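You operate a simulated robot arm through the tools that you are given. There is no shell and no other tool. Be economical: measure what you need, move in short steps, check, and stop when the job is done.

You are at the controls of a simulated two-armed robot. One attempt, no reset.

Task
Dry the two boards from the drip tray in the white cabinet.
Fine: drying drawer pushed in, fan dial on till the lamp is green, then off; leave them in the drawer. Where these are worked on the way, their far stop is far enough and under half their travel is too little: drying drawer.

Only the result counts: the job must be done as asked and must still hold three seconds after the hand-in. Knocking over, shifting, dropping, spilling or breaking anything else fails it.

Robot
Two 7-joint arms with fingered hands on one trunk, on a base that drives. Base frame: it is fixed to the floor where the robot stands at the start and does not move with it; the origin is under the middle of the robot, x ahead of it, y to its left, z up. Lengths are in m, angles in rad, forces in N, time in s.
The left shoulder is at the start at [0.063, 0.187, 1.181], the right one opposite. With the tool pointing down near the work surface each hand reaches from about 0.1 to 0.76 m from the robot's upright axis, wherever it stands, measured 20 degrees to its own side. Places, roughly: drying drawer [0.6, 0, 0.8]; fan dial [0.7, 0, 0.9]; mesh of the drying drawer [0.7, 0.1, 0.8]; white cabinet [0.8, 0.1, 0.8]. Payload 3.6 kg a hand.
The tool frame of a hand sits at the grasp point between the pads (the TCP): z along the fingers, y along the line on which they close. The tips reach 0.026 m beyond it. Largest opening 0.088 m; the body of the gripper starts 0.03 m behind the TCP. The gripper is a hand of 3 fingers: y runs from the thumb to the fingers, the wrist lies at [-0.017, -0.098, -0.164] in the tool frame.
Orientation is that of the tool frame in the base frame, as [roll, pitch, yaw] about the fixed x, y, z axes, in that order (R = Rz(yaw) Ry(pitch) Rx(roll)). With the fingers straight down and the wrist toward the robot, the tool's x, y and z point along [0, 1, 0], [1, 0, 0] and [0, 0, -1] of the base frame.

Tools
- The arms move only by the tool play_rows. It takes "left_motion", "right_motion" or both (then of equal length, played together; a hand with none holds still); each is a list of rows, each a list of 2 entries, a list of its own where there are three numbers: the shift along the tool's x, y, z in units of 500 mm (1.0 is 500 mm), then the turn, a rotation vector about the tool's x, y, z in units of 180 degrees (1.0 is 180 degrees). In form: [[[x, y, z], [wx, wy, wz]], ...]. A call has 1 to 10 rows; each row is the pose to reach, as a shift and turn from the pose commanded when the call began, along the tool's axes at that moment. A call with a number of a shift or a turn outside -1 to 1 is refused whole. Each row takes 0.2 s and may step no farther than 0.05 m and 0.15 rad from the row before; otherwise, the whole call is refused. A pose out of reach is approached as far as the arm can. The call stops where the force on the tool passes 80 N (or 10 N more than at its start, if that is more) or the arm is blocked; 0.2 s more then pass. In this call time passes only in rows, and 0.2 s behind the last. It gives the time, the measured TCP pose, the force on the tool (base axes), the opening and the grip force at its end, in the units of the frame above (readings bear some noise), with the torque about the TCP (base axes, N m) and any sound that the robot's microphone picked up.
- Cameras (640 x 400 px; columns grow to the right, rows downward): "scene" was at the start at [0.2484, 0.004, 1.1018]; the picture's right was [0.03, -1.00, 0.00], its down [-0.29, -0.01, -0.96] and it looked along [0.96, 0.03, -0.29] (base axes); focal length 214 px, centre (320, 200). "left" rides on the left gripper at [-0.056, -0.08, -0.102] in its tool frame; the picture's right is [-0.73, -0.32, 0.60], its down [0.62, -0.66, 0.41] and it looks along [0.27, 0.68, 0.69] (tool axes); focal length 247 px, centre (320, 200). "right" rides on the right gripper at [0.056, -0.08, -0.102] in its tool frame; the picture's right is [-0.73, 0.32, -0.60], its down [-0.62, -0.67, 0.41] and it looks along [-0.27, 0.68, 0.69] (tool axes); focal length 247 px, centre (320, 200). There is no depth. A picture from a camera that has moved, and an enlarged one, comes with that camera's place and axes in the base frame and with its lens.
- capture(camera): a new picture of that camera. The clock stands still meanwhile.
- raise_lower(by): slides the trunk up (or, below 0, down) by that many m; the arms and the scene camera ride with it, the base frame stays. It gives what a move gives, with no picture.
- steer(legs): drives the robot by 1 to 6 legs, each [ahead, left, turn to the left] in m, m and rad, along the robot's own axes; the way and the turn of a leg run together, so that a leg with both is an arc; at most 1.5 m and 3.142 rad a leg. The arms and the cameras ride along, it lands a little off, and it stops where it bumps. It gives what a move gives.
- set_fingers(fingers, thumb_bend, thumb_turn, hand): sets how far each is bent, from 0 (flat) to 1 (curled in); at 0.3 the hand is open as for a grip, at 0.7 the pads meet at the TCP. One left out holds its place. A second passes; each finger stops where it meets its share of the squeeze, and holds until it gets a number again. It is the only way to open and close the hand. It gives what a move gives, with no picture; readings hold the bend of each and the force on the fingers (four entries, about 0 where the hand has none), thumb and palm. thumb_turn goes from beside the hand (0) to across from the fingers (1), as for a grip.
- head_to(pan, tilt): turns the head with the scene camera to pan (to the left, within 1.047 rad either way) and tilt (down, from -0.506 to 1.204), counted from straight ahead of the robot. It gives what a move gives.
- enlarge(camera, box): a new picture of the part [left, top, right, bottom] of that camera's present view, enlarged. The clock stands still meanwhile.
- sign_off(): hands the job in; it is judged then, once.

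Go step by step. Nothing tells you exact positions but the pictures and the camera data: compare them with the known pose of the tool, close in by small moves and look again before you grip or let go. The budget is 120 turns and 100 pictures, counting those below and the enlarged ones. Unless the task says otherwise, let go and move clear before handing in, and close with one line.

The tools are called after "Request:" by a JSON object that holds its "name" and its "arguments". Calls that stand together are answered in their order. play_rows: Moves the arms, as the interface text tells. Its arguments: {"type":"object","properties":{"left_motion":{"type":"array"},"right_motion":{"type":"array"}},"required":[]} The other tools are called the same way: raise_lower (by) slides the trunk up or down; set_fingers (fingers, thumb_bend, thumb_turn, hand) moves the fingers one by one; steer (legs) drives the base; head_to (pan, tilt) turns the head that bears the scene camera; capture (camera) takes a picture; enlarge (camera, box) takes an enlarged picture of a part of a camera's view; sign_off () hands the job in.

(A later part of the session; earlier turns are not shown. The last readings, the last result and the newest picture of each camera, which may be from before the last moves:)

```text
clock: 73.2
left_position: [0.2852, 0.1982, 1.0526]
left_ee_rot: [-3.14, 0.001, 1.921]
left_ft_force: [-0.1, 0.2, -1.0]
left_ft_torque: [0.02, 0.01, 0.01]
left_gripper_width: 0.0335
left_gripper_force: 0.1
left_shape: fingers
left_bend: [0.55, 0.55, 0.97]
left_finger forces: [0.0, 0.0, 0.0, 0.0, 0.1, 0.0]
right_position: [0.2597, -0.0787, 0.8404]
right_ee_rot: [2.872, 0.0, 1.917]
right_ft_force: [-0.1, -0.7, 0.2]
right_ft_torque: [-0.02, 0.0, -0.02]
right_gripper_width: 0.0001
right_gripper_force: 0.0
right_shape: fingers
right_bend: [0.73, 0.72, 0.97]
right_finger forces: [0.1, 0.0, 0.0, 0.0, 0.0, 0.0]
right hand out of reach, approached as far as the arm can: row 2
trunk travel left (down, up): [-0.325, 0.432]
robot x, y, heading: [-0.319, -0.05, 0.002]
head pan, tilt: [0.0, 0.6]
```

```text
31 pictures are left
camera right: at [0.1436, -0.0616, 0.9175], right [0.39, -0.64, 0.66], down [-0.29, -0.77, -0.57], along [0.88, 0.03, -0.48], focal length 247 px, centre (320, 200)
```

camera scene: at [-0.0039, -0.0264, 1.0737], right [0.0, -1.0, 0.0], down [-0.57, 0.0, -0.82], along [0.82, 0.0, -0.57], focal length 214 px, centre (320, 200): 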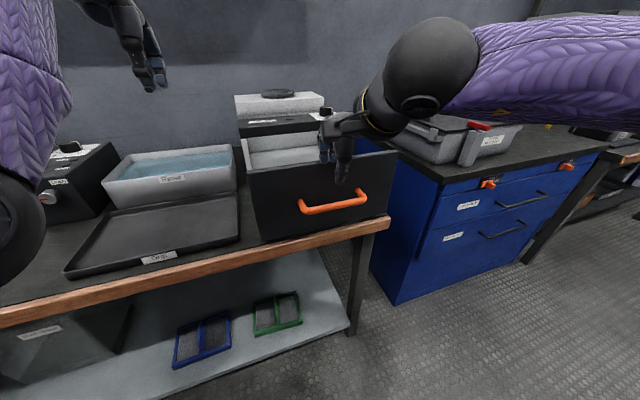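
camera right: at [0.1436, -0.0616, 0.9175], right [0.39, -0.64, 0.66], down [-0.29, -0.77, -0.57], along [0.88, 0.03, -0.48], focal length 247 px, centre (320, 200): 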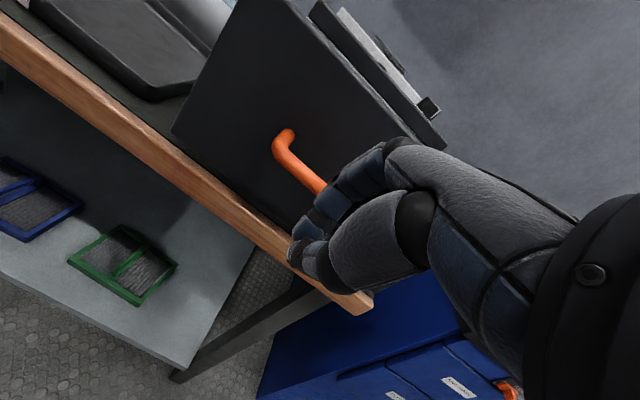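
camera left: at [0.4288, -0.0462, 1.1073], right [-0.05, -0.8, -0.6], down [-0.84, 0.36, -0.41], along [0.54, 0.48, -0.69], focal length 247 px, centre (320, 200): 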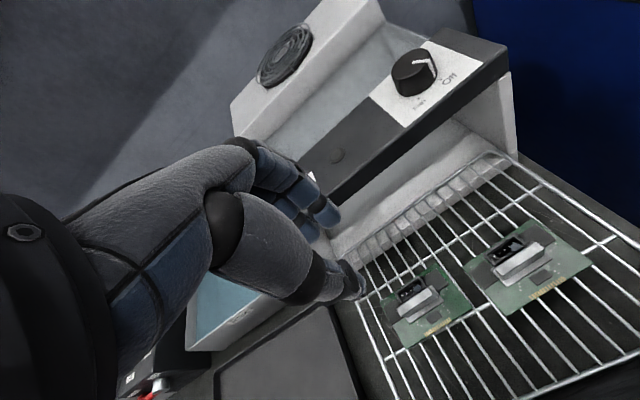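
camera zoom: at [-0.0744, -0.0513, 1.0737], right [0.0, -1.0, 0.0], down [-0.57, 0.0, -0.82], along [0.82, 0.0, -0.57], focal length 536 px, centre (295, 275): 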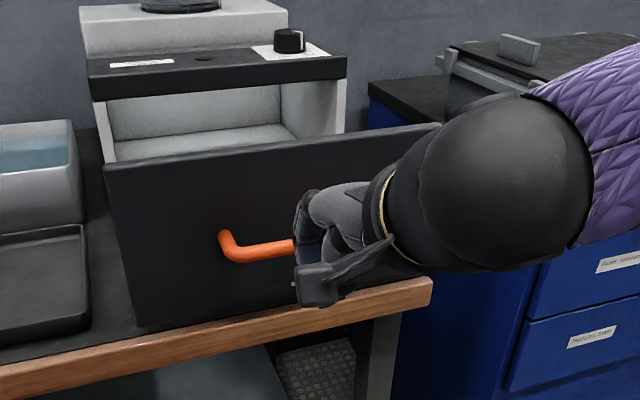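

The fist is lined up in front of the bar. I'll drive forward along the drawer axis in modest legs to push it in.

Request:
{"name": "steer", "arguments": {"legs": [[0.075, 0.0273, 0]]}}

Request:
{"name": "steer", "arguments": {"legs": [[0.06, 0.0218, 0]]}}

Request:
{"name": "capture", "arguments": {"camera": "right"}}

Request:
{"name": "enlarge", "arguments": {"camera": "scene", "box": [240, 90, 420, 250]}}

```text
clock: 74.2
left_position: [0.3616, 0.2269, 1.0529]
left_ee_rot: [-3.14, -0.001, 1.921]
left_ft_force: [0.8, 0.1, -0.5]
left_ft_torque: [0.0, 0.04, 0.04]
left_gripper_width: 0.0336
left_gripper_force: 0.0
left_shape: fingers
left_bend: [0.55, 0.55, 0.97]
left_finger forces: [0.0, 0.0, 0.1, 0.0, 0.1, 0.0]
right_position: [0.3351, -0.0518, 0.8409]
right_ee_rot: [2.872, 0.001, 1.918]
right_ft_force: [0.1, 0.5, 0.0]
right_ft_torque: [-0.02, 0.01, -0.02]
right_gripper_width: 0.0
right_gripper_force: 0.1
right_shape: fingers
right_bend: [0.73, 0.72, 0.97]
right_finger forces: [0.0, 0.1, 0.1, 0.1, 0.0, 0.1]
trunk travel left (down, up): [-0.325, 0.432]
robot x, y, heading: [-0.245, -0.02, -0.0]
head pan, tilt: [0.0, 0.6]
```

```text
clock: 75.2
left_position: [0.4214, 0.2491, 1.0518]
left_ee_rot: [-3.139, 0.0, 1.919]
left_ft_force: [0.4, -0.2, -0.4]
left_ft_torque: [-0.02, 0.01, 0.02]
left_gripper_width: 0.0336
left_gripper_force: 0.1
left_shape: fingers
left_bend: [0.55, 0.55, 0.97]
left_finger forces: [0.0, 0.0, 0.0, 0.0, 0.0, 0.1]
right_position: [0.3964, -0.0291, 0.8387]
right_ee_rot: [2.873, 0.001, 1.919]
right_ft_force: [0.1, 0.7, -0.2]
right_ft_torque: [0.02, 0.01, -0.01]
right_gripper_width: 0.0
right_gripper_force: 0.0
right_shape: fingers
right_bend: [0.73, 0.72, 0.97]
right_finger forces: [0.0, 0.0, 0.0, 0.1, 0.0, 0.1]
trunk travel left (down, up): [-0.325, 0.432]
robot x, y, heading: [-0.1839, -0.0025, -0.0]
head pan, tilt: [0.0, 0.6]
```

```text
30 pictures are left
camera right: at [0.2798, -0.012, 0.9169], right [0.39, -0.64, 0.66], down [-0.29, -0.77, -0.57], along [0.88, 0.03, -0.48], focal length 247 px, centre (320, 200)
```

right: 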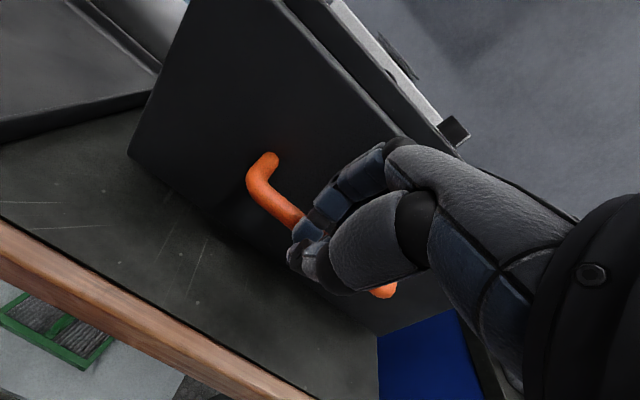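

```text
2.50 times, centred on (330, 170) of scene
camera zoom: at [0.0619, -0.0018, 1.0733], right [0.0, -1.0, 0.0], down [-0.57, 0.0, -0.82], along [0.82, 0.0, -0.57], focal length 536 px, centre (295, 275)
```

zoom: 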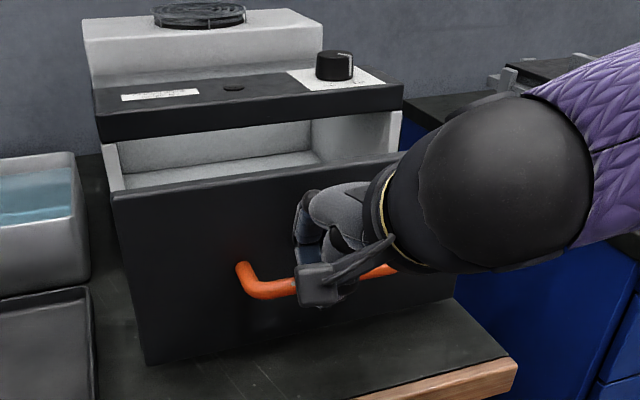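

The drawer is sliding in, with roughly 0.13 m to go. Continuing.

Request:
{"name": "steer", "arguments": {"legs": [[0.06, 0.0218, 0]]}}

Request:
{"name": "steer", "arguments": {"legs": [[0.045, 0.0164, 0]]}}

Request:
{"name": "enlarge", "arguments": {"camera": "scene", "box": [240, 90, 420, 250]}}

```text
clock: 76.2
left_position: [0.4827, 0.2706, 1.0526]
left_ee_rot: [-3.138, -0.001, 1.922]
left_ft_force: [0.3, -0.5, 0.1]
left_ft_torque: [0.02, 0.0, -0.01]
left_gripper_width: 0.0338
left_gripper_force: 0.1
left_shape: fingers
left_bend: [0.55, 0.55, 0.97]
left_finger forces: [0.0, 0.0, 0.0, 0.0, 0.0, 0.0]
right_position: [0.4558, -0.0067, 0.8402]
right_ee_rot: [2.872, 0.001, 1.918]
right_ft_force: [0.1, 0.1, -1.1]
right_ft_torque: [-0.02, 0.03, 0.02]
right_gripper_width: 0.0002
right_gripper_force: 0.1
right_shape: fingers
right_bend: [0.73, 0.72, 0.98]
right_finger forces: [0.0, 0.0, 0.0, 0.1, 0.0, 0.1]
trunk travel left (down, up): [-0.325, 0.432]
robot x, y, heading: [-0.1211, 0.0246, -0.003]
head pan, tilt: [0.0, 0.6]
```

```text
clock: 77.1
left_position: [0.5277, 0.2872, 1.0525]
left_ee_rot: [-3.14, 0.0, 1.921]
left_ft_force: [0.7, -0.4, 0.4]
left_ft_torque: [0.01, 0.05, -0.02]
left_gripper_width: 0.0335
left_gripper_force: 0.1
left_shape: fingers
left_bend: [0.55, 0.55, 0.97]
left_finger forces: [0.0, 0.0, 0.1, 0.1, 0.0, 0.0]
right_position: [0.5018, 0.0096, 0.839]
right_ee_rot: [2.873, -0.001, 1.921]
right_ft_force: [0.5, 0.5, 0.0]
right_ft_torque: [-0.01, 0.02, -0.06]
right_gripper_width: 0.0001
right_gripper_force: 0.0
right_shape: fingers
right_bend: [0.73, 0.71, 0.98]
right_finger forces: [0.0, 0.0, 0.0, 0.0, 0.0, 0.0]
trunk travel left (down, up): [-0.325, 0.432]
robot x, y, heading: [-0.0776, 0.0338, 0.001]
head pan, tilt: [0.0, 0.6]
```

```text
2.50 times, centred on (330, 170) of scene
camera zoom: at [0.1677, 0.0369, 1.0732], right [0.0, -1.0, 0.0], down [-0.57, 0.0, -0.82], along [0.82, 0.0, -0.57], focal length 536 px, centre (295, 275)
```

zoom: 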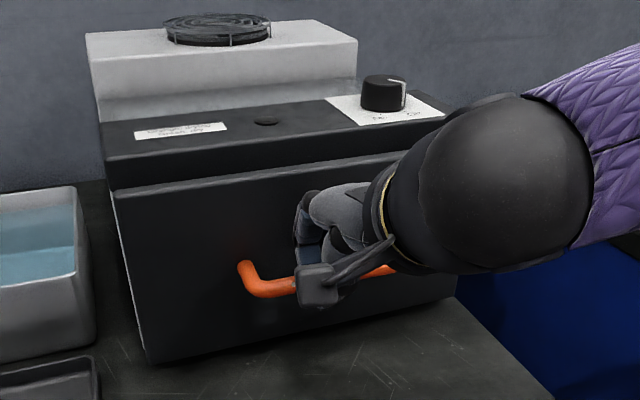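

Almost shut, about 25 mm left. I'll finish gently with the arm.

Request:
{"name": "play_rows", "arguments": {"right_motion": [[[0, 0.0193, 0.0053], [0, 0, 0]], [[0, 0.0385, 0.0107], [0, 0, 0]]]}}

Request:
{"name": "play_rows", "arguments": {"right_motion": [[[0, 0.008, 0.0022], [0, 0, 0]]]}}

Request:
{"name": "enlarge", "arguments": {"camera": "scene", "box": [240, 90, 420, 250]}}

```text
clock: 77.7
left_position: [0.5256, 0.2868, 1.0541]
left_ee_rot: [-3.142, 0.0, 1.922]
left_ft_force: [1.2, -0.1, 0.2]
left_ft_torque: [-0.01, -0.03, 0.03]
left_gripper_width: 0.0336
left_gripper_force: 0.0
left_shape: fingers
left_bend: [0.55, 0.55, 0.97]
left_finger forces: [0.0, 0.0, 0.0, 0.0, 0.1, 0.1]
right_position: [0.5199, 0.0161, 0.8402]
right_ee_rot: [2.871, 0.0, 1.919]
right_ft_force: [0.8, 0.0, 0.6]
right_ft_torque: [0.0, -0.06, 0.01]
right_gripper_width: 0.0
right_gripper_force: 0.5
right_shape: fingers
right_bend: [0.73, 0.71, 0.98]
right_finger forces: [0.1, 0.5, 0.1, 0.0, 0.0, 0.0]
trunk travel left (down, up): [-0.325, 0.432]
robot x, y, heading: [-0.0779, 0.0349, -0.002]
head pan, tilt: [0.0, 0.6]
```

```text
clock: 78.1
left_position: [0.5264, 0.2878, 1.0529]
left_ee_rot: [3.14, 0.0, 1.924]
left_ft_force: [-0.2, 0.2, -0.5]
left_ft_torque: [-0.03, -0.01, -0.01]
left_gripper_width: 0.0333
left_gripper_force: 0.1
left_shape: fingers
left_bend: [0.55, 0.55, 0.97]
left_finger forces: [0.0, 0.0, 0.1, 0.0, 0.1, 0.0]
right_position: [0.5239, 0.0175, 0.8405]
right_ee_rot: [2.872, 0.0, 1.922]
right_ft_force: [-0.8, 0.7, 2.0]
right_ft_torque: [0.0, 0.05, 0.01]
right_gripper_width: 0.0
right_gripper_force: 0.3
right_shape: fingers
right_bend: [0.73, 0.71, 0.98]
right_finger forces: [0.1, 0.8, 0.0, 0.0, 0.0, 0.0]
trunk travel left (down, up): [-0.325, 0.432]
robot x, y, heading: [-0.0796, 0.0333, -0.002]
head pan, tilt: [0.0, 0.6]
```

```text
2.50 times, centred on (330, 170) of scene
camera zoom: at [0.166, 0.0364, 1.0737], right [0.0, -1.0, 0.0], down [-0.57, 0.0, -0.82], along [0.82, 0.0, -0.57], focal length 536 px, centre (295, 275)
```

zoom: 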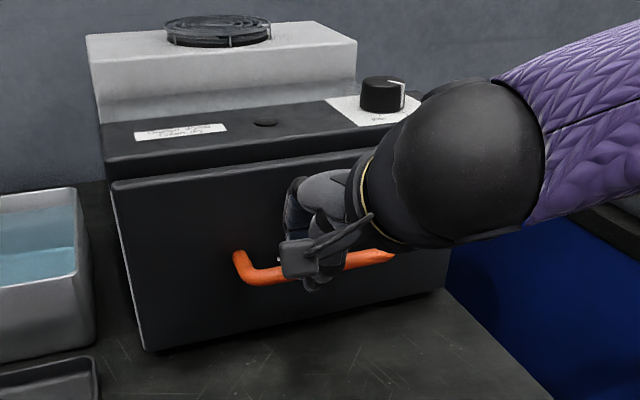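

Request:
{"name": "play_rows", "arguments": {"right_motion": [[[0, 0.01, 0.0027], [0, 0, 0]], [[0, 0.0193, 0.0053], [0, 0, 0]]]}}

Request:
{"name": "enlarge", "arguments": {"camera": "scene", "box": [240, 90, 420, 250]}}

```text
clock: 78.7
left_position: [0.5256, 0.2867, 1.0548]
left_ee_rot: [3.139, 0.0, 1.922]
left_ft_force: [-0.2, 0.0, 0.5]
left_ft_torque: [0.0, 0.01, -0.01]
left_gripper_width: 0.0336
left_gripper_force: 0.2
left_shape: fingers
left_bend: [0.55, 0.55, 0.97]
left_finger forces: [0.1, 0.0, 0.1, 0.0, 0.0, 0.0]
right_position: [0.533, 0.0198, 0.8418]
right_ee_rot: [2.872, 0.0, 1.918]
right_ft_force: [-11.3, -5.8, 4.6]
right_ft_torque: [-0.07, 0.13, -0.03]
right_gripper_width: 0.0001
right_gripper_force: 2.9
right_shape: fingers
right_bend: [0.75, 0.71, 0.98]
right_finger forces: [0.0, 6.3, 0.1, 0.0, 0.0, 0.0]
trunk travel left (down, up): [-0.325, 0.432]
robot x, y, heading: [-0.0785, 0.0335, -0.005]
head pan, tilt: [0.0, 0.6]
```

```text
2.50 times, centred on (330, 170) of scene
camera zoom: at [0.1646, 0.0359, 1.0741], right [0.0, -1.0, 0.0], down [-0.56, 0.0, -0.83], along [0.83, 0.0, -0.56], focal length 536 px, centre (295, 275)
```

zoom: 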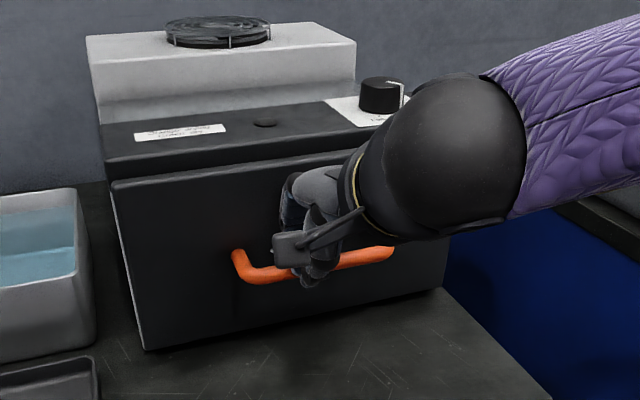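

Force rose to 12 N and the drawer front no longer moves, so it is shut. I'll lift slightly and check that nothing is hooked.

Request:
{"name": "play_rows", "arguments": {"right_motion": [[[0, -0.005, -0.012], [0, 0, 0]], [[0, 0.0, -0.03], [0, 0, 0]]]}}

Request:
{"name": "capture", "arguments": {"camera": "right"}}

```text
clock: 79.3
left_position: [0.5263, 0.2867, 1.0531]
left_ee_rot: [-3.141, 0.001, 1.921]
left_ft_force: [0.3, -1.8, 0.3]
left_ft_torque: [-0.02, 0.01, -0.01]
left_gripper_width: 0.0334
left_gripper_force: 0.1
left_shape: fingers
left_bend: [0.55, 0.55, 0.97]
left_finger forces: [0.0, 0.0, 0.0, 0.0, 0.0, 0.0]
right_position: [0.5288, 0.0194, 0.8556]
right_ee_rot: [2.87, 0.002, 1.919]
right_ft_force: [-0.4, -0.6, 0.0]
right_ft_torque: [-0.03, -0.03, 0.02]
right_gripper_width: 0.0002
right_gripper_force: 0.1
right_shape: fingers
right_bend: [0.73, 0.71, 0.98]
right_finger forces: [0.1, 0.1, 0.0, 0.0, 0.0, 0.0]
trunk travel left (down, up): [-0.325, 0.432]
robot x, y, heading: [-0.0748, 0.0346, 0.001]
head pan, tilt: [0.0, 0.6]
```

```text
25 pictures are left
camera right: at [0.4125, 0.0366, 0.9322], right [0.39, -0.64, 0.66], down [-0.29, -0.77, -0.57], along [0.88, 0.03, -0.48], focal length 247 px, centre (320, 200)
```

right: 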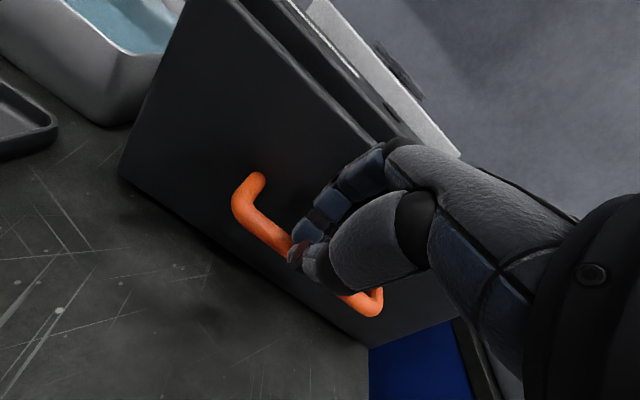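

Free. I'll raise the right hand well clear and inspect the drawer and the dial.

Request:
{"name": "play_rows", "arguments": {"right_motion": [[[-0.01, 0.01, -0.08], [0, 0, 0]], [[-0.03, 0.02, -0.16], [0, 0, 0]], [[-0.08, 0.03, -0.23], [0, 0, 0]], [[-0.14, 0.04, -0.3], [0, 0, 0]], [[-0.2, 0.05, -0.36], [0, 0, 0]], [[-0.27, 0.05, -0.4], [0, 0, 0]]]}}

Request:
{"name": "enlarge", "arguments": {"camera": "scene", "box": [240, 90, 420, 250]}}

Request:
{"name": "enlarge", "arguments": {"camera": "scene", "box": [310, 95, 380, 140]}}

```text
clock: 80.7
left_position: [0.5255, 0.287, 1.0544]
left_ee_rot: [-3.141, -0.001, 1.922]
left_ft_force: [-0.7, 0.1, 0.1]
left_ft_torque: [0.0, 0.01, 0.0]
left_gripper_width: 0.0334
left_gripper_force: 0.1
left_shape: fingers
left_bend: [0.55, 0.55, 0.97]
left_finger forces: [0.0, 0.1, 0.0, 0.0, 0.0, 0.1]
right_position: [0.5449, -0.1178, 1.0562]
right_ee_rot: [2.871, 0.001, 1.92]
right_ft_force: [-1.2, 0.3, -0.9]
right_ft_torque: [0.01, -0.04, -0.02]
right_gripper_width: 0.0
right_gripper_force: 0.1
right_shape: fingers
right_bend: [0.73, 0.71, 0.98]
right_finger forces: [0.1, 0.1, 0.1, 0.0, 0.1, 0.1]
trunk travel left (down, up): [-0.325, 0.432]
robot x, y, heading: [-0.0785, 0.0355, -0.002]
head pan, tilt: [0.0, 0.6]
```

```text
2.50 times, centred on (330, 170) of scene
camera zoom: at [0.1658, 0.0358, 1.0738], right [0.0, -1.0, 0.0], down [-0.56, 0.0, -0.83], along [0.83, 0.0, -0.56], focal length 536 px, centre (295, 275)
```

zoom: 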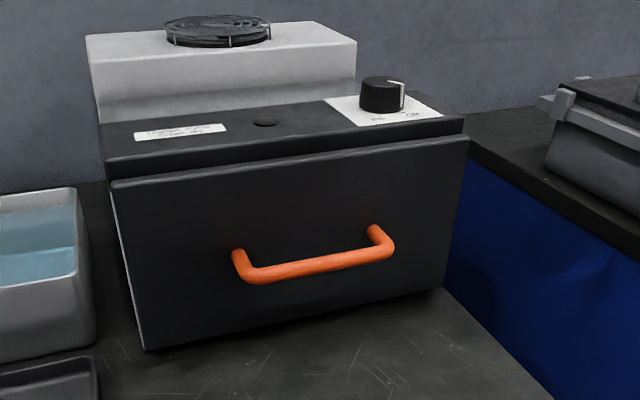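

```text
8.89 times, centred on (345, 118) of scene
camera zoom: at [0.1658, 0.0358, 1.0738], right [0.0, -1.0, 0.0], down [-0.56, 0.0, -0.83], along [0.83, 0.0, -0.56], focal length 1906 px, centre (98, 933)
```

zoom: 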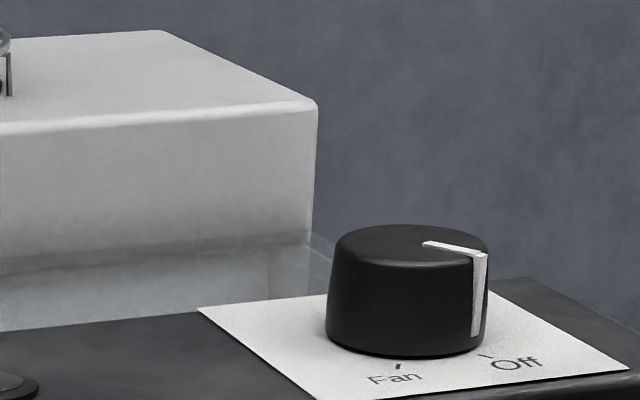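

The drawer is shut and the dial is at Off with Fan a clockwise turn away. I'll view the dial from the right hand's camera to locate it.

Request:
{"name": "enlarge", "arguments": {"camera": "right", "box": [190, 130, 330, 250]}}

```text
3.33 times, centred on (260, 190) of right
camera zoom: at [0.429, -0.1002, 1.1326], right [0.39, -0.64, 0.66], down [-0.29, -0.77, -0.57], along [0.88, 0.03, -0.48], focal length 823 px, centre (520, 233)
```

zoom: 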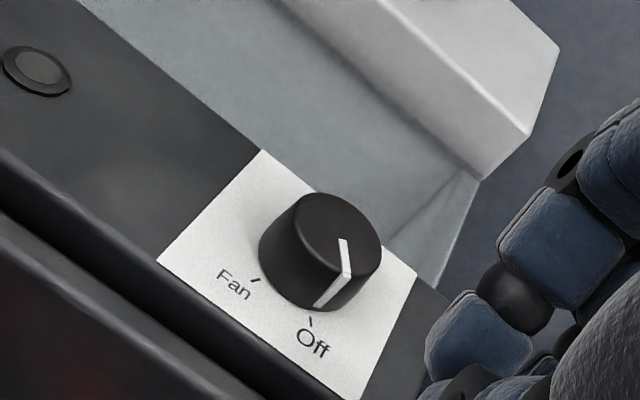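

Dial centre is about [0.662,-0.047] with its top at z 0.951 and a radius of 20 mm. Off points to about 235° and Fan to about 170°, so it needs a clockwise turn of about 65°. I'll straighten the right hand, pull the left hand back, and drive nearer.

Request:
{"name": "play_rows", "arguments": {"left_motion": [[[0, -0.08, 0], [0, 0, 0]], [[0, -0.16, 0], [0, 0, 0]], [[0, -0.24, 0], [0, 0, 0]], [[0, -0.32, 0], [0, 0, 0]]], "right_motion": [[[0, 0, -0.02], [0.022, 0, 0]], [[0, 0, -0.04], [0.043, 0, 0]], [[0, 0, -0.06], [0.065, 0, 0]], [[0, 0, -0.06], [0.086, 0, 0]]]}}

Request:
{"name": "set_fingers", "arguments": {"hand": "right", "fingers": 0.36, "thumb_bend": 0.36}}

Request:
{"name": "steer", "arguments": {"legs": [[0.1, -0.03, 0]]}}

```text
clock: 81.8
left_position: [0.4127, 0.2506, 1.0907]
left_ee_rot: [2.99, 0.036, 1.947]
left_ft_force: [0.1, 1.1, -0.6]
left_ft_torque: [0.03, 0.0, 0.02]
left_gripper_width: 0.0338
left_gripper_force: 0.1
left_shape: fingers
left_bend: [0.55, 0.55, 0.97]
left_finger forces: [0.0, 0.0, 0.0, 0.1, 0.0, 0.0]
left hand out of reach, approached as far as the arm can: row 3, 4
right_position: [0.5383, -0.1193, 1.0843]
right_ee_rot: [-3.139, 0.001, 1.92]
right_ft_force: [0.4, 0.6, -0.6]
right_ft_torque: [0.04, 0.01, 0.0]
right_gripper_width: 0.0
right_gripper_force: 0.1
right_shape: fingers
right_bend: [0.73, 0.71, 0.98]
right_finger forces: [0.0, 0.0, 0.0, 0.0, 0.0, 0.0]
trunk travel left (down, up): [-0.325, 0.432]
robot x, y, heading: [-0.0775, 0.0356, -0.001]
head pan, tilt: [0.0, 0.6]
stopped in row 4 (left hand): the arm was blocked; the commanded pose is now the measured one
```

```text
clock: 82.8
left_position: [0.4122, 0.2505, 1.0893]
left_ee_rot: [2.99, 0.037, 1.949]
left_ft_force: [-0.1, -0.2, -0.8]
left_ft_torque: [0.0, 0.01, 0.0]
left_gripper_width: 0.0337
left_gripper_force: 0.1
left_shape: fingers
left_bend: [0.55, 0.55, 0.97]
left_finger forces: [0.0, 0.1, 0.0, 0.0, 0.1, 0.0]
right_position: [0.5399, -0.1201, 1.0845]
right_ee_rot: [-3.14, 0.0, 1.919]
right_ft_force: [-0.5, 0.0, -0.6]
right_ft_torque: [0.01, 0.0, 0.02]
right_gripper_width: 0.075
right_gripper_force: 0.1
right_shape: fingers
right_bend: [0.36, 0.36, 0.98]
right_finger forces: [0.1, 0.0, 0.0, 0.0, 0.0, 0.0]
trunk travel left (down, up): [-0.325, 0.432]
robot x, y, heading: [-0.0761, 0.0349, -0.001]
head pan, tilt: [0.0, 0.6]
```

```text
clock: 84.0
left_position: [0.5141, 0.2189, 1.0899]
left_ee_rot: [2.991, 0.035, 1.948]
left_ft_force: [0.3, 0.0, 1.1]
left_ft_torque: [0.0, 0.04, -0.03]
left_gripper_width: 0.0335
left_gripper_force: 0.0
left_shape: fingers
left_bend: [0.55, 0.55, 0.97]
left_finger forces: [0.0, 0.1, 0.0, 0.0, 0.1, 0.0]
right_position: [0.6413, -0.1499, 1.0837]
right_ee_rot: [-3.14, 0.0, 1.921]
right_ft_force: [-0.3, 0.2, -0.3]
right_ft_torque: [0.0, 0.06, -0.01]
right_gripper_width: 0.0749
right_gripper_force: 0.2
right_shape: fingers
right_bend: [0.36, 0.36, 0.98]
right_finger forces: [0.0, 0.0, 0.0, 0.1, 0.1, 0.1]
trunk travel left (down, up): [-0.325, 0.432]
robot x, y, heading: [0.0259, 0.0038, -0.001]
head pan, tilt: [0.0, 0.6]
```

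Now I'll move the right hand above the dial with an extra 15° of lead turn.

Request:
{"name": "play_rows", "arguments": {"right_motion": [[[0.06, 0.036, 0.03], [0, 0, -0.028]], [[0.12, 0.073, 0.06], [0, 0, -0.055]], [[0.179, 0.109, 0.108], [0, 0, -0.083]]]}}

Request:
{"name": "capture", "arguments": {"camera": "right"}}

Request:
{"name": "capture", "arguments": {"camera": "scene"}}

```text
clock: 84.8
left_position: [0.5132, 0.222, 1.0894]
left_ee_rot: [2.991, 0.035, 1.949]
left_ft_force: [-0.2, -0.5, 0.3]
left_ft_torque: [-0.04, -0.03, -0.04]
left_gripper_width: 0.0333
left_gripper_force: 0.0
left_shape: fingers
left_bend: [0.55, 0.55, 0.97]
left_finger forces: [0.0, 0.1, 0.0, 0.1, 0.0, 0.1]
right_position: [0.6625, -0.0468, 1.0296]
right_ee_rot: [-3.14, -0.001, 2.185]
right_ft_force: [0.1, 0.5, 0.3]
right_ft_torque: [0.0, 0.02, 0.0]
right_gripper_width: 0.075
right_gripper_force: 0.1
right_shape: fingers
right_bend: [0.36, 0.36, 0.98]
right_finger forces: [0.0, 0.0, 0.0, 0.0, 0.1, 0.0]
trunk travel left (down, up): [-0.325, 0.432]
robot x, y, heading: [0.0203, 0.003, -0.001]
head pan, tilt: [0.0, 0.6]
```

```text
21 pictures are left
camera right: at [0.5658, -0.047, 1.1309], right [0.68, -0.42, 0.6], down [-0.19, -0.89, -0.41], along [0.71, 0.17, -0.69], focal length 247 px, centre (320, 200)
```

right: 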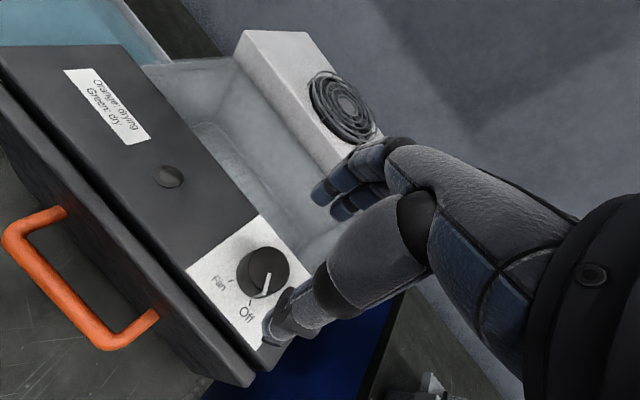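

```text
20 pictures are left
camera scene: at [0.2664, 0.0061, 1.0735], right [0.0, -1.0, 0.0], down [-0.57, 0.0, -0.82], along [0.82, 0.0, -0.57], focal length 214 px, centre (320, 200)
```

scene: 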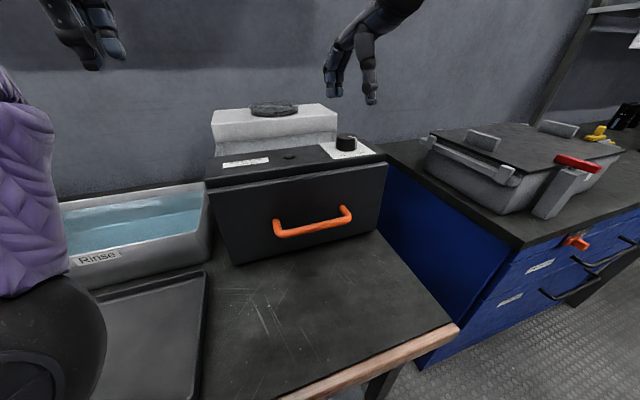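

Dial centre re-estimated at [0.661,-0.045]. I'll descend partway and check again.

Request:
{"name": "play_rows", "arguments": {"right_motion": [[[0.0, 0, 0.04], [0, 0, 0]], [[0.0, 0, 0.08], [0, 0, 0]]]}}

Request:
{"name": "enlarge", "arguments": {"camera": "right", "box": [180, 150, 400, 370]}}

Request:
{"name": "enlarge", "arguments": {"camera": "scene", "box": [290, 60, 410, 180]}}

```text
clock: 85.4
left_position: [0.5117, 0.2209, 1.089]
left_ee_rot: [2.989, 0.032, 1.948]
left_ft_force: [-0.3, -0.4, -0.4]
left_ft_torque: [-0.02, -0.01, 0.02]
left_gripper_width: 0.0337
left_gripper_force: 0.1
left_shape: fingers
left_bend: [0.55, 0.55, 0.97]
left_finger forces: [0.0, 0.0, 0.1, 0.0, 0.0, 0.0]
right_position: [0.6606, -0.0467, 0.9894]
right_ee_rot: [-3.138, -0.001, 2.182]
right_ft_force: [-0.7, -0.4, 0.5]
right_ft_torque: [0.0, -0.01, 0.01]
right_gripper_width: 0.0752
right_gripper_force: 0.2
right_shape: fingers
right_bend: [0.36, 0.36, 0.98]
right_finger forces: [0.0, 0.1, 0.0, 0.0, 0.0, 0.0]
trunk travel left (down, up): [-0.325, 0.432]
robot x, y, heading: [0.0206, 0.0052, 0.0]
head pan, tilt: [0.0, 0.6]
```

```text
1.82 times, centred on (290, 260) of right
camera zoom: at [0.5643, -0.0468, 1.091], right [0.68, -0.42, 0.6], down [-0.19, -0.89, -0.41], along [0.71, 0.17, -0.69], focal length 449 px, centre (374, 91)
```

zoom: 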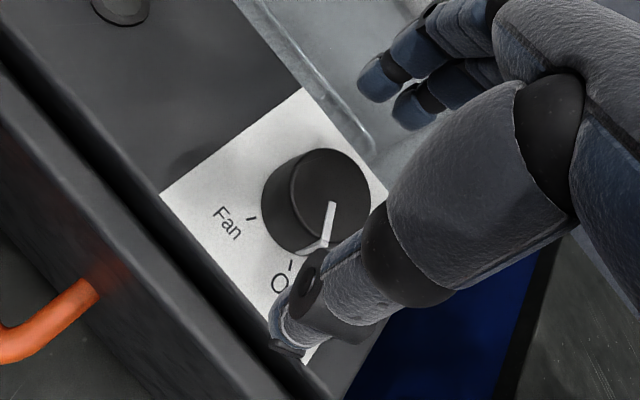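

```text
3.33 times, centred on (350, 120) of scene
camera zoom: at [0.2658, 0.0056, 1.0737], right [0.0, -1.0, 0.0], down [-0.57, 0.0, -0.82], along [0.82, 0.0, -0.57], focal length 715 px, centre (220, 467)
```

zoom: 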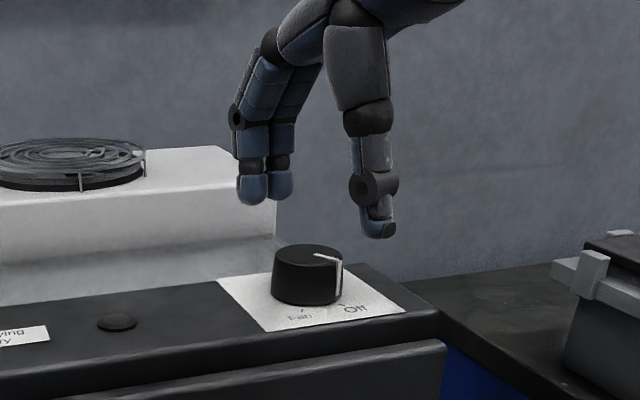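

Aligned over the knob. I'll descend so the tips straddle it, then close.

Request:
{"name": "play_rows", "arguments": {"right_motion": [[[0.002, 0.004, 0.034], [0, 0, 0]], [[0.002, 0.004, 0.068], [0, 0, 0]]]}}

Request:
{"name": "enlarge", "arguments": {"camera": "scene", "box": [290, 60, 410, 180]}}

```text
clock: 86.0
left_position: [0.5127, 0.2215, 1.0903]
left_ee_rot: [2.989, 0.035, 1.948]
left_ft_force: [0.4, -0.2, -0.6]
left_ft_torque: [0.04, 0.03, -0.01]
left_gripper_width: 0.0336
left_gripper_force: 0.2
left_shape: fingers
left_bend: [0.55, 0.55, 0.97]
left_finger forces: [0.0, 0.1, 0.1, 0.1, 0.0, 0.0]
right_position: [0.6628, -0.0449, 0.9563]
right_ee_rot: [-3.138, 0.001, 2.179]
right_ft_force: [-0.3, -0.2, 0.7]
right_ft_torque: [-0.02, -0.01, 0.02]
right_gripper_width: 0.0754
right_gripper_force: 0.0
right_shape: fingers
right_bend: [0.36, 0.36, 0.98]
right_finger forces: [0.0, 0.1, 0.0, 0.1, 0.0, 0.0]
trunk travel left (down, up): [-0.325, 0.432]
robot x, y, heading: [0.0215, 0.0001, 0.004]
head pan, tilt: [0.0, 0.6]
```

```text
3.33 times, centred on (350, 120) of scene
camera zoom: at [0.2659, 0.0057, 1.0737], right [0.0, -1.0, 0.0], down [-0.57, 0.0, -0.82], along [0.82, 0.0, -0.57], focal length 715 px, centre (220, 467)
```

zoom: 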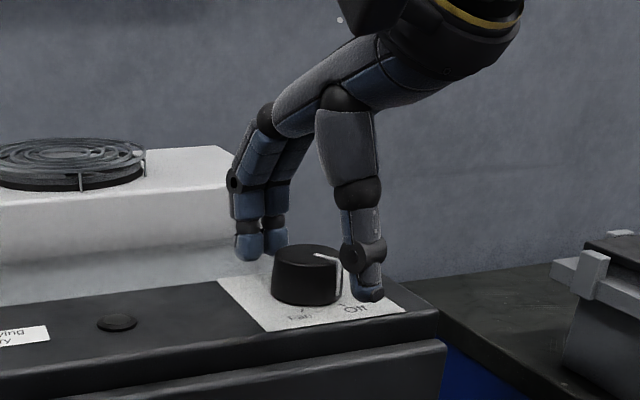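

The fingers are behind and the thumb is in front of the knob. I'll close on it.

Request:
{"name": "set_fingers", "arguments": {"hand": "right", "fingers": 0.62, "thumb_bend": 0.62}}

```text
clock: 87.0
left_position: [0.5137, 0.2217, 1.0882]
left_ee_rot: [2.992, 0.035, 1.948]
left_ft_force: [0.0, 0.4, 0.2]
left_ft_torque: [-0.01, -0.01, 0.02]
left_gripper_width: 0.0337
left_gripper_force: 0.1
left_shape: fingers
left_bend: [0.55, 0.55, 0.97]
left_finger forces: [0.0, 0.0, 0.0, 0.1, 0.0, 0.1]
right_position: [0.6637, -0.0446, 0.9572]
right_ee_rot: [-3.141, -0.002, 2.181]
right_ft_force: [16.0, 7.4, 3.4]
right_ft_torque: [0.19, -0.42, 0.12]
right_gripper_width: 0.0333
right_gripper_force: 9.8
right_shape: fingers
right_bend: [0.52, 0.61, 0.97]
right_finger forces: [0.0, 18.7, 0.0, 0.1, 0.9, 0.1]
trunk travel left (down, up): [-0.325, 0.432]
robot x, y, heading: [0.0272, 0.0087, -0.002]
head pan, tilt: [0.0, 0.6]
```

Only one finger is loading the knob, so I'm off centre. I'll relax and look.

Request:
{"name": "set_fingers", "arguments": {"hand": "right", "fingers": 0.45, "thumb_bend": 0.45}}

Request:
{"name": "enlarge", "arguments": {"camera": "right", "box": [200, 140, 400, 340]}}

Request:
{"name": "enlarge", "arguments": {"camera": "scene", "box": [310, 90, 390, 170]}}

```text
clock: 88.0
left_position: [0.512, 0.2213, 1.0894]
left_ee_rot: [2.989, 0.034, 1.949]
left_ft_force: [0.5, 0.2, -0.4]
left_ft_torque: [-0.01, 0.03, -0.01]
left_gripper_width: 0.0334
left_gripper_force: 0.0
left_shape: fingers
left_bend: [0.55, 0.55, 0.97]
left_finger forces: [0.0, 0.0, 0.1, 0.1, 0.1, 0.0]
right_position: [0.6613, -0.0464, 0.9555]
right_ee_rot: [-3.139, 0.0, 2.18]
right_ft_force: [0.5, 1.5, 0.6]
right_ft_torque: [0.01, 0.0, 0.01]
right_gripper_width: 0.0559
right_gripper_force: 0.1
right_shape: fingers
right_bend: [0.45, 0.45, 0.97]
right_finger forces: [0.1, 0.0, 0.0, 0.0, 0.0, 0.0]
trunk travel left (down, up): [-0.325, 0.432]
robot x, y, heading: [0.0202, 0.0056, -0.001]
head pan, tilt: [0.0, 0.6]
```

```text
2.00 times, centred on (300, 240) of right
camera zoom: at [0.5654, -0.0456, 1.0576], right [0.68, -0.42, 0.6], down [-0.19, -0.89, -0.41], along [0.71, 0.17, -0.69], focal length 494 px, centre (360, 120)
```

zoom: 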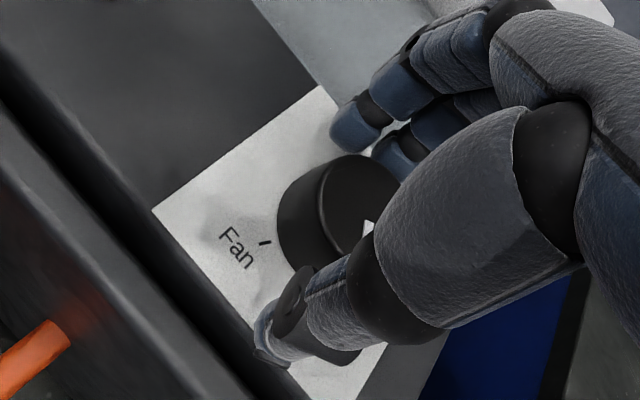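

```text
5.00 times, centred on (350, 130) of scene
camera zoom: at [0.2657, 0.0056, 1.0737], right [0.0, -1.0, 0.0], down [-0.57, 0.0, -0.82], along [0.82, 0.0, -0.57], focal length 1072 px, centre (170, 550)
```

zoom: 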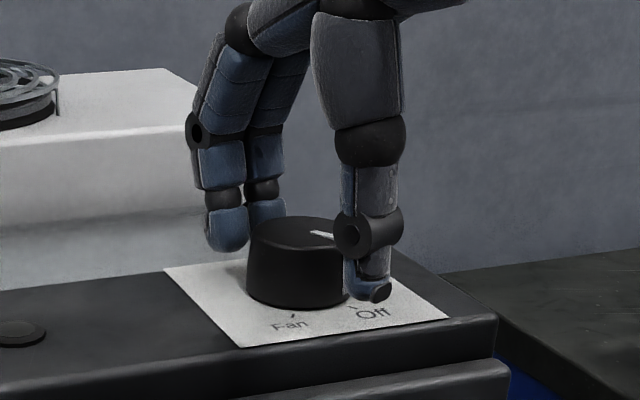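

The knob sits about 4 mm toward the fingers. I'll shift and close again.

Request:
{"name": "play_rows", "arguments": {"right_motion": [[[-0.004, 0.009, 0.004], [0, 0, 0]]]}}

Request:
{"name": "set_fingers", "arguments": {"hand": "right", "fingers": 0.6, "thumb_bend": 0.6}}

```text
clock: 88.4
left_position: [0.5113, 0.2208, 1.0892]
left_ee_rot: [2.99, 0.034, 1.947]
left_ft_force: [-0.5, 0.3, -0.1]
left_ft_torque: [-0.01, 0.02, 0.02]
left_gripper_width: 0.0336
left_gripper_force: 0.1
left_shape: fingers
left_bend: [0.55, 0.55, 0.97]
left_finger forces: [0.0, 0.1, 0.0, 0.0, 0.0, 0.1]
right_position: [0.6679, -0.0452, 0.955]
right_ee_rot: [-3.138, 0.0, 2.182]
right_ft_force: [-0.5, 0.2, 0.3]
right_ft_torque: [0.01, -0.01, 0.03]
right_gripper_width: 0.0557
right_gripper_force: 0.1
right_shape: fingers
right_bend: [0.45, 0.45, 0.97]
right_finger forces: [0.0, 0.0, 0.1, 0.0, 0.1, 0.0]
trunk travel left (down, up): [-0.325, 0.432]
robot x, y, heading: [0.0244, 0.0045, 0.0]
head pan, tilt: [0.0, 0.6]
```

```text
clock: 89.4
left_position: [0.5135, 0.222, 1.0886]
left_ee_rot: [2.993, 0.034, 1.949]
left_ft_force: [0.0, 1.1, -0.1]
left_ft_torque: [0.0, 0.0, -0.02]
left_gripper_width: 0.0337
left_gripper_force: 0.0
left_shape: fingers
left_bend: [0.55, 0.55, 0.97]
left_finger forces: [0.0, 0.0, 0.0, 0.1, 0.0, 0.0]
right_position: [0.6674, -0.0451, 0.955]
right_ee_rot: [3.141, -0.001, 2.182]
right_ft_force: [9.9, 3.9, 2.3]
right_ft_torque: [0.15, -0.29, 0.01]
right_gripper_width: 0.0345
right_gripper_force: 7.5
right_shape: fingers
right_bend: [0.53, 0.58, 0.97]
right_finger forces: [0.1, 12.1, 0.0, 0.0, 1.8, 0.0]
trunk travel left (down, up): [-0.325, 0.432]
robot x, y, heading: [0.0219, 0.007, -0.0]
head pan, tilt: [0.0, 0.6]
```

Better, but it's still mostly one finger. I'll shift a little more and re-close.

Request:
{"name": "set_fingers", "arguments": {"hand": "right", "fingers": 0.46, "thumb_bend": 0.46}}

Request:
{"name": "play_rows", "arguments": {"right_motion": [[[-0.01, 0.008, 0], [0, 0, 0]]]}}

Request:
{"name": "set_fingers", "arguments": {"hand": "right", "fingers": 0.6, "thumb_bend": 0.6}}

Request:
{"name": "enlarge", "arguments": {"camera": "scene", "box": [310, 90, 390, 170]}}

```text
clock: 90.4
left_position: [0.5116, 0.2204, 1.0895]
left_ee_rot: [2.989, 0.034, 1.948]
left_ft_force: [-0.5, -0.2, 0.4]
left_ft_torque: [0.02, 0.01, 0.0]
left_gripper_width: 0.0336
left_gripper_force: 0.1
left_shape: fingers
left_bend: [0.55, 0.55, 0.97]
left_finger forces: [0.0, 0.0, 0.1, 0.1, 0.0, 0.0]
right_position: [0.6662, -0.0459, 0.9543]
right_ee_rot: [-3.139, 0.0, 2.182]
right_ft_force: [0.1, -0.5, -0.5]
right_ft_torque: [0.0, 0.05, 0.01]
right_gripper_width: 0.0531
right_gripper_force: 0.0
right_shape: fingers
right_bend: [0.46, 0.46, 0.97]
right_finger forces: [0.1, 0.1, 0.1, 0.0, 0.0, 0.0]
trunk travel left (down, up): [-0.325, 0.432]
robot x, y, heading: [0.0262, 0.0042, -0.001]
head pan, tilt: [0.0, 0.6]
```

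```text
clock: 90.8
left_position: [0.5122, 0.2217, 1.0899]
left_ee_rot: [2.989, 0.034, 1.948]
left_ft_force: [-1.0, 0.3, -0.6]
left_ft_torque: [-0.02, 0.0, -0.03]
left_gripper_width: 0.0337
left_gripper_force: 0.0
left_shape: fingers
left_bend: [0.55, 0.55, 0.97]
left_finger forces: [0.1, 0.0, 0.0, 0.0, 0.0, 0.1]
right_position: [0.6722, -0.0492, 0.9538]
right_ee_rot: [-3.14, 0.0, 2.182]
right_ft_force: [0.4, -0.4, 0.5]
right_ft_torque: [-0.01, -0.04, -0.02]
right_gripper_width: 0.0535
right_gripper_force: 0.1
right_shape: fingers
right_bend: [0.46, 0.46, 0.97]
right_finger forces: [0.0, 0.0, 0.0, 0.0, 0.0, 0.1]
trunk travel left (down, up): [-0.325, 0.432]
robot x, y, heading: [0.0251, 0.0077, 0.002]
head pan, tilt: [0.0, 0.6]
```

```text
clock: 91.8
left_position: [0.5132, 0.2213, 1.0891]
left_ee_rot: [2.99, 0.035, 1.946]
left_ft_force: [0.2, 0.1, -0.1]
left_ft_torque: [-0.02, -0.06, 0.01]
left_gripper_width: 0.0336
left_gripper_force: 0.1
left_shape: fingers
left_bend: [0.55, 0.55, 0.97]
left_finger forces: [0.0, 0.0, 0.1, 0.0, 0.1, 0.1]
right_position: [0.6723, -0.0477, 0.9549]
right_ee_rot: [-3.141, -0.001, 2.182]
right_ft_force: [3.0, 1.8, 0.7]
right_ft_torque: [0.07, -0.07, -0.01]
right_gripper_width: 0.0345
right_gripper_force: 5.4
right_shape: fingers
right_bend: [0.56, 0.55, 0.97]
right_finger forces: [5.9, 1.5, 0.0, 0.0, 3.7, 0.0]
trunk travel left (down, up): [-0.325, 0.432]
robot x, y, heading: [0.0241, 0.0047, -0.002]
head pan, tilt: [0.0, 0.6]
```

```text
5.00 times, centred on (350, 130) of scene
camera zoom: at [0.2661, 0.0059, 1.0737], right [0.0, -1.0, 0.0], down [-0.57, 0.0, -0.82], along [0.82, 0.0, -0.57], focal length 1072 px, centre (170, 550)
```

zoom: 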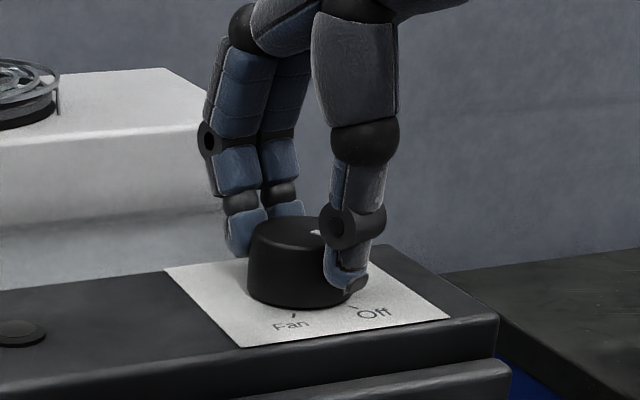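

The knob is now evenly gripped. I'll turn clockwise 40° first.

Request:
{"name": "play_rows", "arguments": {"right_motion": [[[0, 0, 0], [0, 0, 0.044]], [[0, 0, 0], [0, 0, 0.088]], [[0, 0, 0], [0, 0, 0.132]], [[0, 0, 0], [0, 0, 0.176]], [[0, 0, 0], [0, 0, 0.22]]]}}

Request:
{"name": "enlarge", "arguments": {"camera": "scene", "box": [280, 90, 390, 170]}}

```text
clock: 93.0
left_position: [0.512, 0.2214, 1.0892]
left_ee_rot: [2.99, 0.034, 1.947]
left_ft_force: [0.0, -1.1, 0.5]
left_ft_torque: [0.0, -0.01, 0.01]
left_gripper_width: 0.0335
left_gripper_force: 0.1
left_shape: fingers
left_bend: [0.55, 0.55, 0.97]
left_finger forces: [0.0, 0.0, 0.0, 0.0, 0.1, 0.0]
right_position: [0.6722, -0.047, 0.9525]
right_ee_rot: [-3.141, 0.003, 1.487]
right_ft_force: [2.0, -0.2, 1.2]
right_ft_torque: [0.0, -0.1, 0.02]
right_gripper_width: 0.0346
right_gripper_force: 6.1
right_shape: fingers
right_bend: [0.56, 0.55, 0.98]
right_finger forces: [5.0, 1.9, 0.0, 0.0, 4.3, 0.0]
trunk travel left (down, up): [-0.325, 0.432]
robot x, y, heading: [0.0237, 0.0007, 0.003]
head pan, tilt: [0.0, 0.6]
```

```text
5.00 times, centred on (335, 130) of scene
camera zoom: at [0.2659, 0.0057, 1.0737], right [0.0, -1.0, 0.0], down [-0.57, 0.0, -0.82], along [0.82, 0.0, -0.57], focal length 1072 px, centre (245, 550)
```

zoom: 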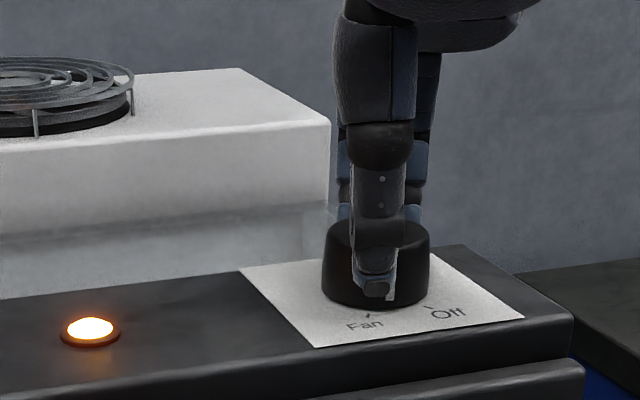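

The lamp is lit orange. I'll complete the turn to the Fan mark and wait.

Request:
{"name": "play_rows", "arguments": {"right_motion": [[[0, 0, 0], [0, 0, 0.044]], [[0, 0, 0], [0, 0, 0.088]], [[0, 0, 0], [0, 0, 0.12]], [[0, 0, 0], [0, 0, 0.12]], [[0, 0, 0], [0, 0, 0.12]], [[0, 0, 0], [0, 0, 0.12]], [[0, 0, 0], [0, 0, 0.12]], [[0, 0, 0], [0, 0, 0.12]], [[0, 0, 0], [0, 0, 0.12]], [[0, 0, 0], [0, 0, 0.12]]]}}

Request:
{"name": "enlarge", "arguments": {"camera": "scene", "box": [280, 90, 390, 170]}}

```text
clock: 95.2
left_position: [0.5124, 0.2214, 1.089]
left_ee_rot: [2.99, 0.035, 1.948]
left_ft_force: [-0.2, -0.1, 0.7]
left_ft_torque: [0.01, -0.01, 0.0]
left_gripper_width: 0.0336
left_gripper_force: 0.0
left_shape: fingers
left_bend: [0.55, 0.55, 0.97]
left_finger forces: [0.1, 0.0, 0.1, 0.0, 0.1, 0.0]
right_position: [0.6731, -0.0471, 0.9542]
right_ee_rot: [-3.141, 0.001, 1.114]
right_ft_force: [1.9, -1.4, 1.4]
right_ft_torque: [-0.05, -0.06, 0.03]
right_gripper_width: 0.0345
right_gripper_force: 5.8
right_shape: fingers
right_bend: [0.56, 0.55, 0.98]
right_finger forces: [4.4, 2.2, 0.0, 0.1, 4.4, 0.0]
trunk travel left (down, up): [-0.325, 0.432]
robot x, y, heading: [0.0215, 0.0038, 0.0]
head pan, tilt: [0.0, 0.6]
```

```text
5.00 times, centred on (335, 130) of scene
camera zoom: at [0.2659, 0.0056, 1.0737], right [0.0, -1.0, 0.0], down [-0.57, 0.0, -0.82], along [0.82, 0.0, -0.57], focal length 1072 px, centre (245, 550)
```

zoom: 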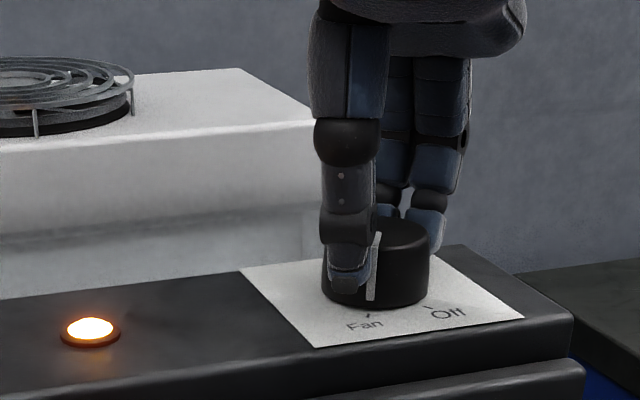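

The pointer is at the Fan mark and the lamp is still orange. I'll wait in place.

Request:
{"name": "play_rows", "arguments": {"right_motion": [[[0, 0, 0], [0, 0, 0]], [[0, 0, 0], [0, 0, 0]], [[0, 0, 0], [0, 0, 0]], [[0, 0, 0], [0, 0, 0]], [[0, 0, 0], [0, 0, 0]], [[0, 0, 0], [0, 0, 0]], [[0, 0, 0], [0, 0, 0]], [[0, 0, 0], [0, 0, 0]], [[0, 0, 0], [0, 0, 0]], [[0, 0, 0], [0, 0, 0]]]}}

Request:
{"name": "play_rows", "arguments": {"right_motion": [[[0, 0, 0], [0, 0, 0]], [[0, 0, 0], [0, 0, 0]], [[0, 0, 0], [0, 0, 0]], [[0, 0, 0], [0, 0, 0]], [[0, 0, 0], [0, 0, 0]], [[0, 0, 0], [0, 0, 0]], [[0, 0, 0], [0, 0, 0]], [[0, 0, 0], [0, 0, 0]], [[0, 0, 0], [0, 0, 0]], [[0, 0, 0], [0, 0, 0]]]}}

Request:
{"name": "play_rows", "arguments": {"right_motion": [[[0, 0, 0], [0, 0, 0]], [[0, 0, 0], [0, 0, 0]], [[0, 0, 0], [0, 0, 0]], [[0, 0, 0], [0, 0, 0]], [[0, 0, 0], [0, 0, 0]], [[0, 0, 0], [0, 0, 0]], [[0, 0, 0], [0, 0, 0]], [[0, 0, 0], [0, 0, 0]], [[0, 0, 0], [0, 0, 0]], [[0, 0, 0], [0, 0, 0]]]}}

Request:
{"name": "enlarge", "arguments": {"camera": "scene", "box": [280, 90, 390, 170]}}

```text
clock: 97.4
left_position: [0.5112, 0.2207, 1.0912]
left_ee_rot: [2.99, 0.034, 1.948]
left_ft_force: [-0.6, -0.7, 0.0]
left_ft_torque: [0.0, 0.04, 0.01]
left_gripper_width: 0.0337
left_gripper_force: 0.0
left_shape: fingers
left_bend: [0.55, 0.55, 0.97]
left_finger forces: [0.0, 0.0, 0.0, 0.0, 0.0, 0.0]
right_position: [0.6706, -0.0475, 0.9543]
right_ee_rot: [-3.141, 0.003, 1.114]
right_ft_force: [1.5, -0.5, 1.1]
right_ft_torque: [-0.01, -0.06, 0.06]
right_gripper_width: 0.0347
right_gripper_force: 6.2
right_shape: fingers
right_bend: [0.56, 0.55, 0.98]
right_finger forces: [4.4, 2.3, 0.1, 0.0, 4.5, 0.0]
trunk travel left (down, up): [-0.325, 0.432]
robot x, y, heading: [0.0186, 0.0036, -0.001]
head pan, tilt: [0.0, 0.6]
```

```text
clock: 99.6
left_position: [0.5112, 0.2211, 1.0902]
left_ee_rot: [2.991, 0.035, 1.948]
left_ft_force: [0.8, 0.3, -0.1]
left_ft_torque: [-0.04, 0.0, 0.01]
left_gripper_width: 0.0338
left_gripper_force: 0.1
left_shape: fingers
left_bend: [0.55, 0.55, 0.97]
left_finger forces: [0.1, 0.0, 0.1, 0.0, 0.0, 0.0]
right_position: [0.6729, -0.0476, 0.9541]
right_ee_rot: [-3.141, 0.002, 1.113]
right_ft_force: [2.3, -0.6, 1.5]
right_ft_torque: [-0.02, -0.03, 0.07]
right_gripper_width: 0.0346
right_gripper_force: 5.4
right_shape: fingers
right_bend: [0.56, 0.55, 0.98]
right_finger forces: [4.6, 2.3, 0.0, 0.0, 4.3, 0.0]
trunk travel left (down, up): [-0.325, 0.432]
robot x, y, heading: [0.0223, 0.0004, -0.005]
head pan, tilt: [0.0, 0.6]
```

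```text
clock: 101.8
left_position: [0.5124, 0.2213, 1.0904]
left_ee_rot: [2.99, 0.036, 1.948]
left_ft_force: [-0.2, 0.6, -0.7]
left_ft_torque: [0.01, 0.0, 0.01]
left_gripper_width: 0.0337
left_gripper_force: 0.2
left_shape: fingers
left_bend: [0.55, 0.55, 0.97]
left_finger forces: [0.0, 0.1, 0.0, 0.0, 0.1, 0.0]
right_position: [0.6723, -0.0471, 0.9542]
right_ee_rot: [-3.141, 0.002, 1.112]
right_ft_force: [1.2, -1.2, 1.8]
right_ft_torque: [-0.02, -0.01, 0.04]
right_gripper_width: 0.0347
right_gripper_force: 6.1
right_shape: fingers
right_bend: [0.56, 0.55, 0.98]
right_finger forces: [4.4, 2.3, 0.0, 0.0, 4.4, 0.0]
trunk travel left (down, up): [-0.325, 0.432]
robot x, y, heading: [0.0231, 0.0048, 0.001]
head pan, tilt: [0.0, 0.6]
```

```text
5.00 times, centred on (335, 130) of scene
camera zoom: at [0.2659, 0.0056, 1.0737], right [0.0, -1.0, 0.0], down [-0.57, 0.0, -0.82], along [0.82, 0.0, -0.57], focal length 1072 px, centre (245, 550)
```

zoom: 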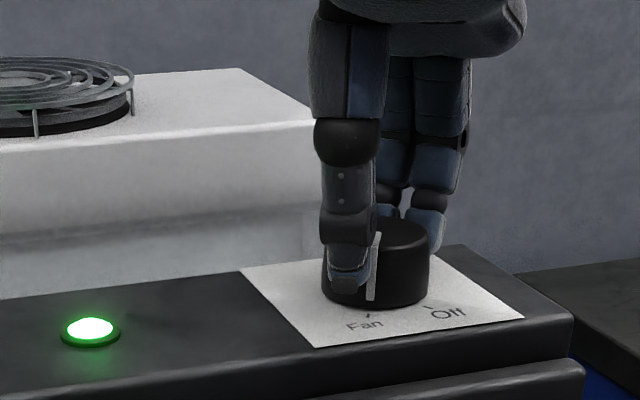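

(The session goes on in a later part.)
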